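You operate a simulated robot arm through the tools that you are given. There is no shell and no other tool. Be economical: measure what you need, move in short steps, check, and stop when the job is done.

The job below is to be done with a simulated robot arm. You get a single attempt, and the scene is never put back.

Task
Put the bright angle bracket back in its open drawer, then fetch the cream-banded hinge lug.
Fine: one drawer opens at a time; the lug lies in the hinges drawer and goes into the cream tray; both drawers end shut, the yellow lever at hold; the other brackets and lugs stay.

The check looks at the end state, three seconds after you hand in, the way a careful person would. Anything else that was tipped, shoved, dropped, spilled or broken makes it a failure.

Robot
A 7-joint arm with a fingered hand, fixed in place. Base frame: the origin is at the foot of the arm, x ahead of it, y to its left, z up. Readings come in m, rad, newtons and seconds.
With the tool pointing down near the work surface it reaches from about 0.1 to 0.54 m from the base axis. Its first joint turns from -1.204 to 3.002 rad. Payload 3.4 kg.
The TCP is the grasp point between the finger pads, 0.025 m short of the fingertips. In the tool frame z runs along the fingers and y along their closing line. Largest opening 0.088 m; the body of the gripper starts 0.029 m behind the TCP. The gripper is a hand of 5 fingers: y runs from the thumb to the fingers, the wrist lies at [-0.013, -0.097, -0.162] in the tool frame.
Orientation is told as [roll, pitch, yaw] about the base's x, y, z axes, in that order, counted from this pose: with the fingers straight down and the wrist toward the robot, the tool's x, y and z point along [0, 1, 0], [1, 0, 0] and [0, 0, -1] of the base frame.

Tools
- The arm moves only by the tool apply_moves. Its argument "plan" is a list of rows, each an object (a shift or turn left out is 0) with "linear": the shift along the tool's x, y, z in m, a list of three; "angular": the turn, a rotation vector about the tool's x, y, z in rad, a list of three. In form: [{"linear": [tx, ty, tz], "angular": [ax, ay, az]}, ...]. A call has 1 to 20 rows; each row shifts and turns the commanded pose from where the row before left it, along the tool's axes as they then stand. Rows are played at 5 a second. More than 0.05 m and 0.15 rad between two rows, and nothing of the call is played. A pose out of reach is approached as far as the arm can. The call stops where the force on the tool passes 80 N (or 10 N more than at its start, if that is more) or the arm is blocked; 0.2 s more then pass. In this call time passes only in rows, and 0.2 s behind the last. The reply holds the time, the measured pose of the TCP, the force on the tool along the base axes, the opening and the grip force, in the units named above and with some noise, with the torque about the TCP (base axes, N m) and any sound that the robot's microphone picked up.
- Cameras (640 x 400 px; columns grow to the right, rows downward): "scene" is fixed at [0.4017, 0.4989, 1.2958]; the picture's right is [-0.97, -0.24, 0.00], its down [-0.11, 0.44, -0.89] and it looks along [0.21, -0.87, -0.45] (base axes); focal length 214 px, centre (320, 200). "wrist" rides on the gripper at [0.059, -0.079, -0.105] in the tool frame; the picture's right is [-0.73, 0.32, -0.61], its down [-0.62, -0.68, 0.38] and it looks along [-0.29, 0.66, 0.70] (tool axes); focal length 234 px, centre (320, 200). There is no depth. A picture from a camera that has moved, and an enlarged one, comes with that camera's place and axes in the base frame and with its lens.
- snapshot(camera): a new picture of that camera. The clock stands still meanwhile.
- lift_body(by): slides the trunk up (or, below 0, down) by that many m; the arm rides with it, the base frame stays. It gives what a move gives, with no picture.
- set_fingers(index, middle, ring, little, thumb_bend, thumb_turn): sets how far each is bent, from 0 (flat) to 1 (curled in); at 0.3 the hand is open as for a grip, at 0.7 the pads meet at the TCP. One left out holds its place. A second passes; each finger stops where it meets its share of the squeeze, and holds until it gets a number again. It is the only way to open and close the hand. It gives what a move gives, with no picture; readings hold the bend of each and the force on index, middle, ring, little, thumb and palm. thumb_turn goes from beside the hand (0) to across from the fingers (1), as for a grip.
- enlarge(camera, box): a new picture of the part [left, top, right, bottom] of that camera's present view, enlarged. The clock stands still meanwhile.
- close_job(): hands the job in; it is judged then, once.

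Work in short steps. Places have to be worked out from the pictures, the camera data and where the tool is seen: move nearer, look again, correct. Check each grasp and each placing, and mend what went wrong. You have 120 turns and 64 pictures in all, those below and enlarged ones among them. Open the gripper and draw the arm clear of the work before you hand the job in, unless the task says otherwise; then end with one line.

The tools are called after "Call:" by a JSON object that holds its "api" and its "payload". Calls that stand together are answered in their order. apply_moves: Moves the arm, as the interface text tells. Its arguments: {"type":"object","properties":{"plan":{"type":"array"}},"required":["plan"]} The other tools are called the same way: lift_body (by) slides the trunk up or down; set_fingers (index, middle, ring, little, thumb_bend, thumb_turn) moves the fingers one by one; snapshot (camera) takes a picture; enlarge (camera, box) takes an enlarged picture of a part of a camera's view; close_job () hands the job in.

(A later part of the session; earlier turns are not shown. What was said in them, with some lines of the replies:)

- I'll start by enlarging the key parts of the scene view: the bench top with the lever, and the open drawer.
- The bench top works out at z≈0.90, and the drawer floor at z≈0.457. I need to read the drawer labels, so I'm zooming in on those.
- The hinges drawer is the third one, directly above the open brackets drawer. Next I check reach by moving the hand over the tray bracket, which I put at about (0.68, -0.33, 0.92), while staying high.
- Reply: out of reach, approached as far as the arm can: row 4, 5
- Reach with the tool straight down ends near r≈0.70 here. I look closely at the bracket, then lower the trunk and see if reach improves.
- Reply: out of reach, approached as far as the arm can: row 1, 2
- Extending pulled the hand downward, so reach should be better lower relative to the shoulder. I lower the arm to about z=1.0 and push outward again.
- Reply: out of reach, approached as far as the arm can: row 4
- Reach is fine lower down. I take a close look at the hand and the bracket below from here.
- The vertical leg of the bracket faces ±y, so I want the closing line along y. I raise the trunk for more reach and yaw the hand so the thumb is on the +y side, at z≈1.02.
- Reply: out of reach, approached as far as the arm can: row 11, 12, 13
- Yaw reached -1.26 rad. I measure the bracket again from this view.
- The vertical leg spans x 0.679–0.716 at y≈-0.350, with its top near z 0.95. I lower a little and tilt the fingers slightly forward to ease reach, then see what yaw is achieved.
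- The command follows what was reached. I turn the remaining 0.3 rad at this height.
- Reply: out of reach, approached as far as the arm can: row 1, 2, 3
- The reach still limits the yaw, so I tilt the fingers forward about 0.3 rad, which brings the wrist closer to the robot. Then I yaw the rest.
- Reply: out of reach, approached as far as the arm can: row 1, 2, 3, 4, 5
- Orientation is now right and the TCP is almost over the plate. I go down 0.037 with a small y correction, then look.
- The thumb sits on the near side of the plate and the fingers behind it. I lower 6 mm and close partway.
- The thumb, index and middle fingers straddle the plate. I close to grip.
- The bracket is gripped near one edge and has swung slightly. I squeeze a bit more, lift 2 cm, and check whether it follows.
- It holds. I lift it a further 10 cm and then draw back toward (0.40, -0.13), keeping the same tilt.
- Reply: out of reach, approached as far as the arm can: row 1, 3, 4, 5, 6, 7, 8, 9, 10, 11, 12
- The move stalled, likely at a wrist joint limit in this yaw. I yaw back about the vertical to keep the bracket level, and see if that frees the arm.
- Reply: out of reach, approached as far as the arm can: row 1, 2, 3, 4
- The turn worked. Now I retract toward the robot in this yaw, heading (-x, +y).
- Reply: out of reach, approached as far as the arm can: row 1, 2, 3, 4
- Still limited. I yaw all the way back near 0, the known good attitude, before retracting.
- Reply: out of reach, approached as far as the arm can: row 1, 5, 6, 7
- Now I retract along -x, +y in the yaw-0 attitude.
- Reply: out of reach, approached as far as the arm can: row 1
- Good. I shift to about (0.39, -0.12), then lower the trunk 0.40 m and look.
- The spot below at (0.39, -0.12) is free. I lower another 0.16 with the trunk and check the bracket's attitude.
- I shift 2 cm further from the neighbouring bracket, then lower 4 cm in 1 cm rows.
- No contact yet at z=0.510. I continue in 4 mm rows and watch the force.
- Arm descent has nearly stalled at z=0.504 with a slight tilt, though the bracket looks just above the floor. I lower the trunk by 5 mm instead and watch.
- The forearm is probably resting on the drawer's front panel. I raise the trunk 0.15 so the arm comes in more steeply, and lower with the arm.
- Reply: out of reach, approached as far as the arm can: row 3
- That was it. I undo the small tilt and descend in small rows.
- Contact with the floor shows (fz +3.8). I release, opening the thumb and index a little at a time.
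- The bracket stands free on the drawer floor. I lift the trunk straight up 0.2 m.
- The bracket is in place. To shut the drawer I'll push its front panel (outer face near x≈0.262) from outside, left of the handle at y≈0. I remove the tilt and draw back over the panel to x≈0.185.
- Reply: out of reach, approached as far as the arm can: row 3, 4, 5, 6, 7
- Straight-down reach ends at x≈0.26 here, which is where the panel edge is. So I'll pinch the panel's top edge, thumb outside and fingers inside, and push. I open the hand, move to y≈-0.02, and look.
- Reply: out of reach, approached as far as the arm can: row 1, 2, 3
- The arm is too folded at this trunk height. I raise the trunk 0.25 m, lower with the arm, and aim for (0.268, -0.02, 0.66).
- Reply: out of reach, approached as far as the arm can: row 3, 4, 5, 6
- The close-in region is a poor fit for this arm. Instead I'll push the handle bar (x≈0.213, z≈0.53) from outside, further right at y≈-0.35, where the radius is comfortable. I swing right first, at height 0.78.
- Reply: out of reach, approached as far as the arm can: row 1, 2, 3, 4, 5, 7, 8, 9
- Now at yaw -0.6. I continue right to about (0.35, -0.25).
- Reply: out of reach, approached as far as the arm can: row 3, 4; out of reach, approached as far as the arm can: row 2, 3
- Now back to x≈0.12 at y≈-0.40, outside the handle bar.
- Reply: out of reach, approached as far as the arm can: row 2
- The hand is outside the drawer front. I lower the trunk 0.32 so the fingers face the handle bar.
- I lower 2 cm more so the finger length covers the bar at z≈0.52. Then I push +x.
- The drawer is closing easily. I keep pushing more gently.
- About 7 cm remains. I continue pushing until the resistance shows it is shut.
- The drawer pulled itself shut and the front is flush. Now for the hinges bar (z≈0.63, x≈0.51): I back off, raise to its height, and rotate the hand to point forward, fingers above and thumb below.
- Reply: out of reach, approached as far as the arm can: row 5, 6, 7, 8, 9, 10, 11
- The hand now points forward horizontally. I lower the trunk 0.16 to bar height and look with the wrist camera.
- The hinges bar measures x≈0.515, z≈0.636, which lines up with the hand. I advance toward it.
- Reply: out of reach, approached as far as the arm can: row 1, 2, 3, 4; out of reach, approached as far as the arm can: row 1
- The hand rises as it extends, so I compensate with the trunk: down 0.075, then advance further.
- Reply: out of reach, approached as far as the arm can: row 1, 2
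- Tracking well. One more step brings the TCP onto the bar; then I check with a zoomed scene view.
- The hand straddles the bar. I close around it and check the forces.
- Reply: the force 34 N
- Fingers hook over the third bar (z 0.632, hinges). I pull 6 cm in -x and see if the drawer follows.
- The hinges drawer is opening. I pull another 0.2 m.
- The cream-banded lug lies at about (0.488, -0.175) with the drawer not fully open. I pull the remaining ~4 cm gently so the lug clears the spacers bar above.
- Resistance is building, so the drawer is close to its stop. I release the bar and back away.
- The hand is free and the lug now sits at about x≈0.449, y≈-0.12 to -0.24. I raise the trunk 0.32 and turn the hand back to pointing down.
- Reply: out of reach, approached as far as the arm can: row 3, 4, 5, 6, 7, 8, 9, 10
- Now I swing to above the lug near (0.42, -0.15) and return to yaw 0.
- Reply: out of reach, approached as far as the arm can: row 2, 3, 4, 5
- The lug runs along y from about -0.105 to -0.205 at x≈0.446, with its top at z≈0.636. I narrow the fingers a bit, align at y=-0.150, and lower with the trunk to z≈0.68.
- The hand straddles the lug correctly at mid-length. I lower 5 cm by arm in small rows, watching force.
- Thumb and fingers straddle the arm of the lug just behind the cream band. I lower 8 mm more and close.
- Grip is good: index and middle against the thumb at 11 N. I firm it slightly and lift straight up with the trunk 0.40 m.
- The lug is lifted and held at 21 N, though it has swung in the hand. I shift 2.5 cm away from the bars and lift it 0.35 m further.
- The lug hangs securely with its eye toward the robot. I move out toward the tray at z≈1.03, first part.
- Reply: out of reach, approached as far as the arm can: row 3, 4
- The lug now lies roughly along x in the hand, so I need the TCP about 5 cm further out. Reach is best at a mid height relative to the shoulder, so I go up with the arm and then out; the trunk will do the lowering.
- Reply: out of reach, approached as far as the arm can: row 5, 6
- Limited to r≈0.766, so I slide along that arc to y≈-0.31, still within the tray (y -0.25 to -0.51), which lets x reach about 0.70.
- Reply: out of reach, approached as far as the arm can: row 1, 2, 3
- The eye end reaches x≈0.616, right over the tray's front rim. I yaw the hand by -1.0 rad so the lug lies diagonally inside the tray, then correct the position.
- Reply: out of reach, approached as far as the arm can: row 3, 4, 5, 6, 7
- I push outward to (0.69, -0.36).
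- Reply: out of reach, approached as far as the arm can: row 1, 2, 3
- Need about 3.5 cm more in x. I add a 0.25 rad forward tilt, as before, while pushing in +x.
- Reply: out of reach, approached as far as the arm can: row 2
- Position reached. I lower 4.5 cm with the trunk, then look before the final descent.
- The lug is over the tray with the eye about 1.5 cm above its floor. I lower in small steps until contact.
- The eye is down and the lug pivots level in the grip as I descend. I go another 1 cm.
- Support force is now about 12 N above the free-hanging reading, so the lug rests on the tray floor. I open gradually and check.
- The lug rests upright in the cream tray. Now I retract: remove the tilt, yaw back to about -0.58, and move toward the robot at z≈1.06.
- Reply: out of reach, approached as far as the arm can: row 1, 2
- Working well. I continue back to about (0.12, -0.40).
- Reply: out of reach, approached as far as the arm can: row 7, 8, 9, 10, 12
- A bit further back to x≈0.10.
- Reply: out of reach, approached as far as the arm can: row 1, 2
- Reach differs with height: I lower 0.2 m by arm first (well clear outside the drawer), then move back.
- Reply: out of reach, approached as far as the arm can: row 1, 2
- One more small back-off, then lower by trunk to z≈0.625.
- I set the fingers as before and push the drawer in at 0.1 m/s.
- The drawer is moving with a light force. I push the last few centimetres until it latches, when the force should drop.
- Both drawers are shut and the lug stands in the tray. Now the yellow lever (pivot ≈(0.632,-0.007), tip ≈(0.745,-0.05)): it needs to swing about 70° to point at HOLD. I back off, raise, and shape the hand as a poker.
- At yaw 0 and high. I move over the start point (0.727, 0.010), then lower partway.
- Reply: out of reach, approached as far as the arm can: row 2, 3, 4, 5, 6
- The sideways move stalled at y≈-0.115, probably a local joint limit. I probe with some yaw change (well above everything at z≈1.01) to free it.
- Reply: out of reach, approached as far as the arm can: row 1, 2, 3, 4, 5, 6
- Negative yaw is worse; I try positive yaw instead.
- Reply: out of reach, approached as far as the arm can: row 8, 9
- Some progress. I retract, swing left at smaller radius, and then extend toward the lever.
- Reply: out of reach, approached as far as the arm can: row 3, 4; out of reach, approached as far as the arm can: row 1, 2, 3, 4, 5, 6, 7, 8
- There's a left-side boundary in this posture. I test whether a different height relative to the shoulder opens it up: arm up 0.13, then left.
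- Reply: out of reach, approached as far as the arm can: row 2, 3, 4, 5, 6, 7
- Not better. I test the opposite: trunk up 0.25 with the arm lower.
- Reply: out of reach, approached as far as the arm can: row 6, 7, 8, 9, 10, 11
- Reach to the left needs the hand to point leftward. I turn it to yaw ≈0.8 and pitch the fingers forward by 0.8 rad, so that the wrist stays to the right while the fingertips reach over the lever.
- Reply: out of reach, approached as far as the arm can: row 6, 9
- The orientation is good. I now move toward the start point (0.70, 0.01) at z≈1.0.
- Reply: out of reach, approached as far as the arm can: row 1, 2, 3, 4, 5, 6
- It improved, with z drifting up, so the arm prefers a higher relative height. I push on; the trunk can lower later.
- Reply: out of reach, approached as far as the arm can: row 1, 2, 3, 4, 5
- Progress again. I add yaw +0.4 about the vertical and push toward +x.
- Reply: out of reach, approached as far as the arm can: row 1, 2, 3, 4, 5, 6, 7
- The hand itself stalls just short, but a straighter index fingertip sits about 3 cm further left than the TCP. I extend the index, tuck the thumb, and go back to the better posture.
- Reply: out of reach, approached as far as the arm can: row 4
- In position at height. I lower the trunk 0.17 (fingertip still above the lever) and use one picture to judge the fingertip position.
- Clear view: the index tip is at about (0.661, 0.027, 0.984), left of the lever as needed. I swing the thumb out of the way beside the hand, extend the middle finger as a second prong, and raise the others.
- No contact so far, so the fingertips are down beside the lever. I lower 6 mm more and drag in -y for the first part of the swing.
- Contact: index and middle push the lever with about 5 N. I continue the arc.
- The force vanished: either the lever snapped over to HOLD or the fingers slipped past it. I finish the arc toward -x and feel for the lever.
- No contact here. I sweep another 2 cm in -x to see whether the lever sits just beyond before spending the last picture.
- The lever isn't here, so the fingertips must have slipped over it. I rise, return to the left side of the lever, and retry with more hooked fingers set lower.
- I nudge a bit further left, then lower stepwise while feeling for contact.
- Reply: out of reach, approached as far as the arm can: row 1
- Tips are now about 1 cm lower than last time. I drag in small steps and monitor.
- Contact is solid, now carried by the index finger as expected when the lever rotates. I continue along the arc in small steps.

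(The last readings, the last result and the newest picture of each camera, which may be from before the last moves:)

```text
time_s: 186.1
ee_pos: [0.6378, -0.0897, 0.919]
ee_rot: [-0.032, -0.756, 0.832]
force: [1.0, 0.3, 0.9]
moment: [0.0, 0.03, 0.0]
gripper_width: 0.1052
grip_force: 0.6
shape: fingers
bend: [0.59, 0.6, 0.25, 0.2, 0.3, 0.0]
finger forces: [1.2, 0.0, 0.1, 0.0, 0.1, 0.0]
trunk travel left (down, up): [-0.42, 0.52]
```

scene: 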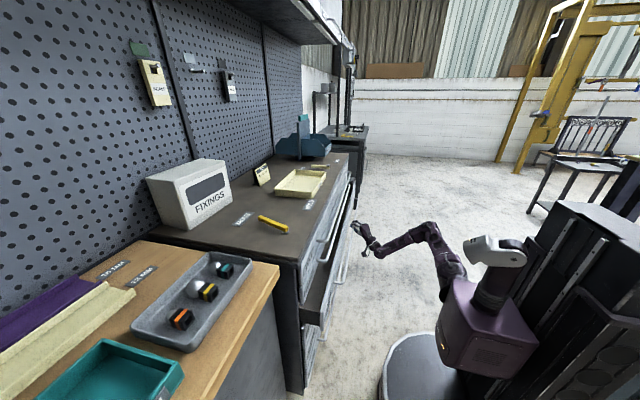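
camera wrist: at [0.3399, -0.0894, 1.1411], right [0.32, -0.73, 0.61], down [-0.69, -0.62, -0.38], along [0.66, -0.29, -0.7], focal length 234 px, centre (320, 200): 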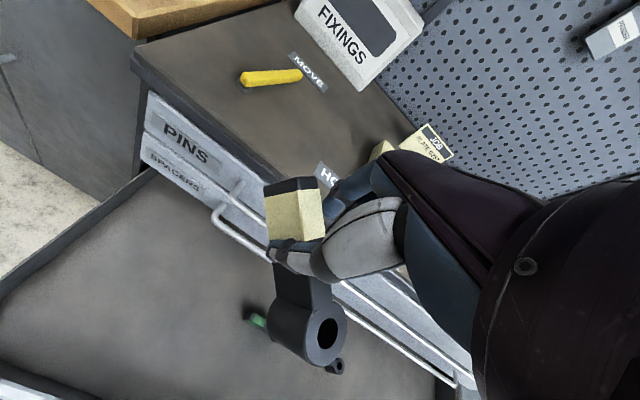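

The reaction is now in +x, so the index is pushing the lever toward -x — it is coming around. I continue the last part of the arc.

Call:
{"api": "apply_moves", "payload": {"plan": [{"linear": [0.0, -0.0085, -0.008]}]}}

Call:
{"api": "apply_moves", "payload": {"plan": [{"linear": [0.006, -0.007, -0.0066]}]}}

Call:
{"api": "apply_moves", "payload": {"plan": [{"linear": [0.006, -0.005, -0.0046]}]}}

```text
time_s: 186.5
ee_pos: [0.6313, -0.0981, 0.9191]
ee_rot: [-0.033, -0.756, 0.832]
force: [6.5, 2.1, 2.9]
moment: [0.05, -0.03, -0.07]
gripper_width: 0.1075
grip_force: 3.0
shape: fingers
bend: [0.53, 0.6, 0.25, 0.2, 0.3, 0.0]
finger forces: [6.2, 0.1, 0.0, 0.0, 0.0, 0.0]
trunk travel left (down, up): [-0.42, 0.52]
```

```text
time_s: 186.9
ee_pos: [0.6214, -0.1004, 0.9155]
ee_rot: [-0.031, -0.753, 0.828]
force: [20.5, 2.8, 1.5]
moment: [0.04, 0.2, -0.49]
gripper_width: 0.1129
grip_force: 8.2
shape: fingers
bend: [0.45, 0.6, 0.25, 0.2, 0.3, 0.0]
finger forces: [16.3, 0.3, 0.0, 0.1, 0.1, 0.0]
trunk travel left (down, up): [-0.42, 0.52]
```

```text
time_s: 187.3
ee_pos: [0.6156, -0.102, 0.9138]
ee_rot: [-0.027, -0.751, 0.826]
force: [34.7, 2.4, 1.7]
moment: [-0.05, 0.36, -0.86]
gripper_width: 0.1166
grip_force: 14.2
shape: fingers
bend: [0.4, 0.56, 0.25, 0.2, 0.3, 0.0]
finger forces: [20.5, 8.7, 0.0, 0.0, 0.0, 0.1]
trunk travel left (down, up): [-0.42, 0.52]
```

Force climbed steeply to 35 N, with the contact point matching a lever pointing at HOLD: that is its end stop. I back off in +x, rise clear, and move the hand away to the right.

Call:
{"api": "apply_moves", "payload": {"plan": [{"linear": [-0.0148, 0.0098, 0.0092]}, {"linear": [-0.01, 0.0066, 0.0062]}]}}

Call:
{"api": "lift_body", "payload": {"by": 0.2}}

Call:
{"api": "apply_moves", "payload": {"plan": [{"linear": [0, -0.04, -0.03]}, {"linear": [0, -0.04, -0.03]}, {"linear": [0, -0.04, -0.03]}, {"linear": [0, -0.04, -0.03]}]}}

Call:
{"api": "snapshot", "payload": {"camera": "scene"}}

```text
time_s: 187.9
ee_pos: [0.6431, -0.1036, 0.9169]
ee_rot: [-0.029, -0.754, 0.833]
force: [-0.7, -0.8, 0.8]
moment: [0.01, 0.03, 0.02]
gripper_width: 0.1044
grip_force: 0.1
shape: fingers
bend: [0.6, 0.6, 0.25, 0.2, 0.3, 0.0]
finger forces: [0.0, 0.0, 0.0, 0.0, 0.0, 0.0]
trunk travel left (down, up): [-0.42, 0.52]
```

```text
time_s: 190.1
ee_pos: [0.6433, -0.1031, 1.1176]
ee_rot: [-0.031, -0.757, 0.833]
force: [-0.4, 0.2, -0.1]
moment: [0.05, 0.03, 0.0]
gripper_width: 0.1047
grip_force: 0.2
shape: fingers
bend: [0.6, 0.6, 0.25, 0.2, 0.3, 0.0]
finger forces: [0.0, 0.0, 0.0, 0.1, 0.1, 0.0]
trunk travel left (down, up): [-0.62, 0.32]
```

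```text
time_s: 191.1
ee_pos: [0.5044, -0.2494, 1.0972]
ee_rot: [-0.032, -0.758, 0.833]
force: [-0.3, -0.2, 0.1]
moment: [-0.01, 0.03, 0.03]
gripper_width: 0.1047
grip_force: 0.1
shape: fingers
bend: [0.6, 0.6, 0.25, 0.2, 0.3, 0.0]
finger forces: [0.0, 0.0, 0.0, 0.1, 0.1, 0.1]
trunk travel left (down, up): [-0.62, 0.32]
```

```text
0 pictures are left
```

scene: 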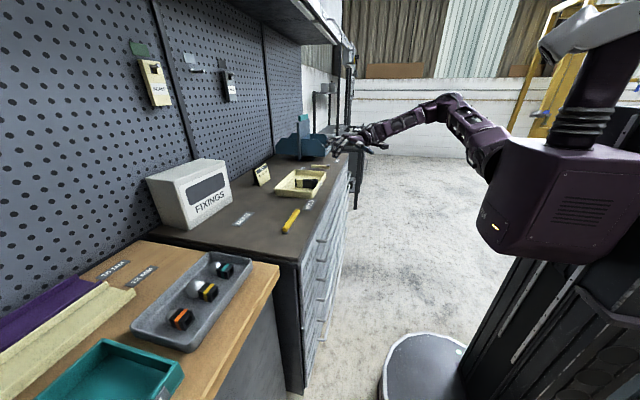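

The lever points at HOLD, both drawers are shut, and the lug stands in the cream tray. I open the hand and draw the arm back clear of the bench.

Call:
{"api": "set_fingers", "payload": {"index": 0.3, "middle": 0.3, "ring": 0.3, "little": 0.3, "thumb_bend": 0.3}}

Call:
{"api": "apply_moves", "payload": {"plan": [{"linear": [0, -0.035, -0.03]}, {"linear": [0, -0.035, -0.03]}, {"linear": [0, -0.035, -0.03]}]}}

```text
time_s: 192.1
ee_pos: [0.507, -0.2494, 1.097]
ee_rot: [-0.032, -0.757, 0.831]
force: [-0.6, 0.4, 0.1]
moment: [-0.01, -0.01, 0.0]
gripper_width: 0.1176
grip_force: 0.1
shape: fingers
bend: [0.3, 0.3, 0.3, 0.3, 0.3, 0.0]
finger forces: [0.1, 0.0, 0.1, 0.1, 0.0, 0.0]
trunk travel left (down, up): [-0.62, 0.32]
```

```text
time_s: 192.9
ee_pos: [0.4092, -0.3474, 1.0921]
ee_rot: [-0.033, -0.758, 0.835]
force: [-0.3, 0.2, 0.7]
moment: [0.03, 0.0, -0.01]
gripper_width: 0.1177
grip_force: 0.0
shape: fingers
bend: [0.3, 0.3, 0.3, 0.3, 0.3, 0.0]
finger forces: [0.1, 0.0, 0.1, 0.0, 0.0, 0.0]
trunk travel left (down, up): [-0.62, 0.32]
```

The arm is clear of the bench and the hand is open, so I hand the job in.

Call:
{"api": "close_job", "payload": {}}

```text
The job is handed in.
```

The bright bracket is back in its drawer, the cream-banded lug stands in the cream tray, both drawers are shut and the yellow lever points at HOLD.
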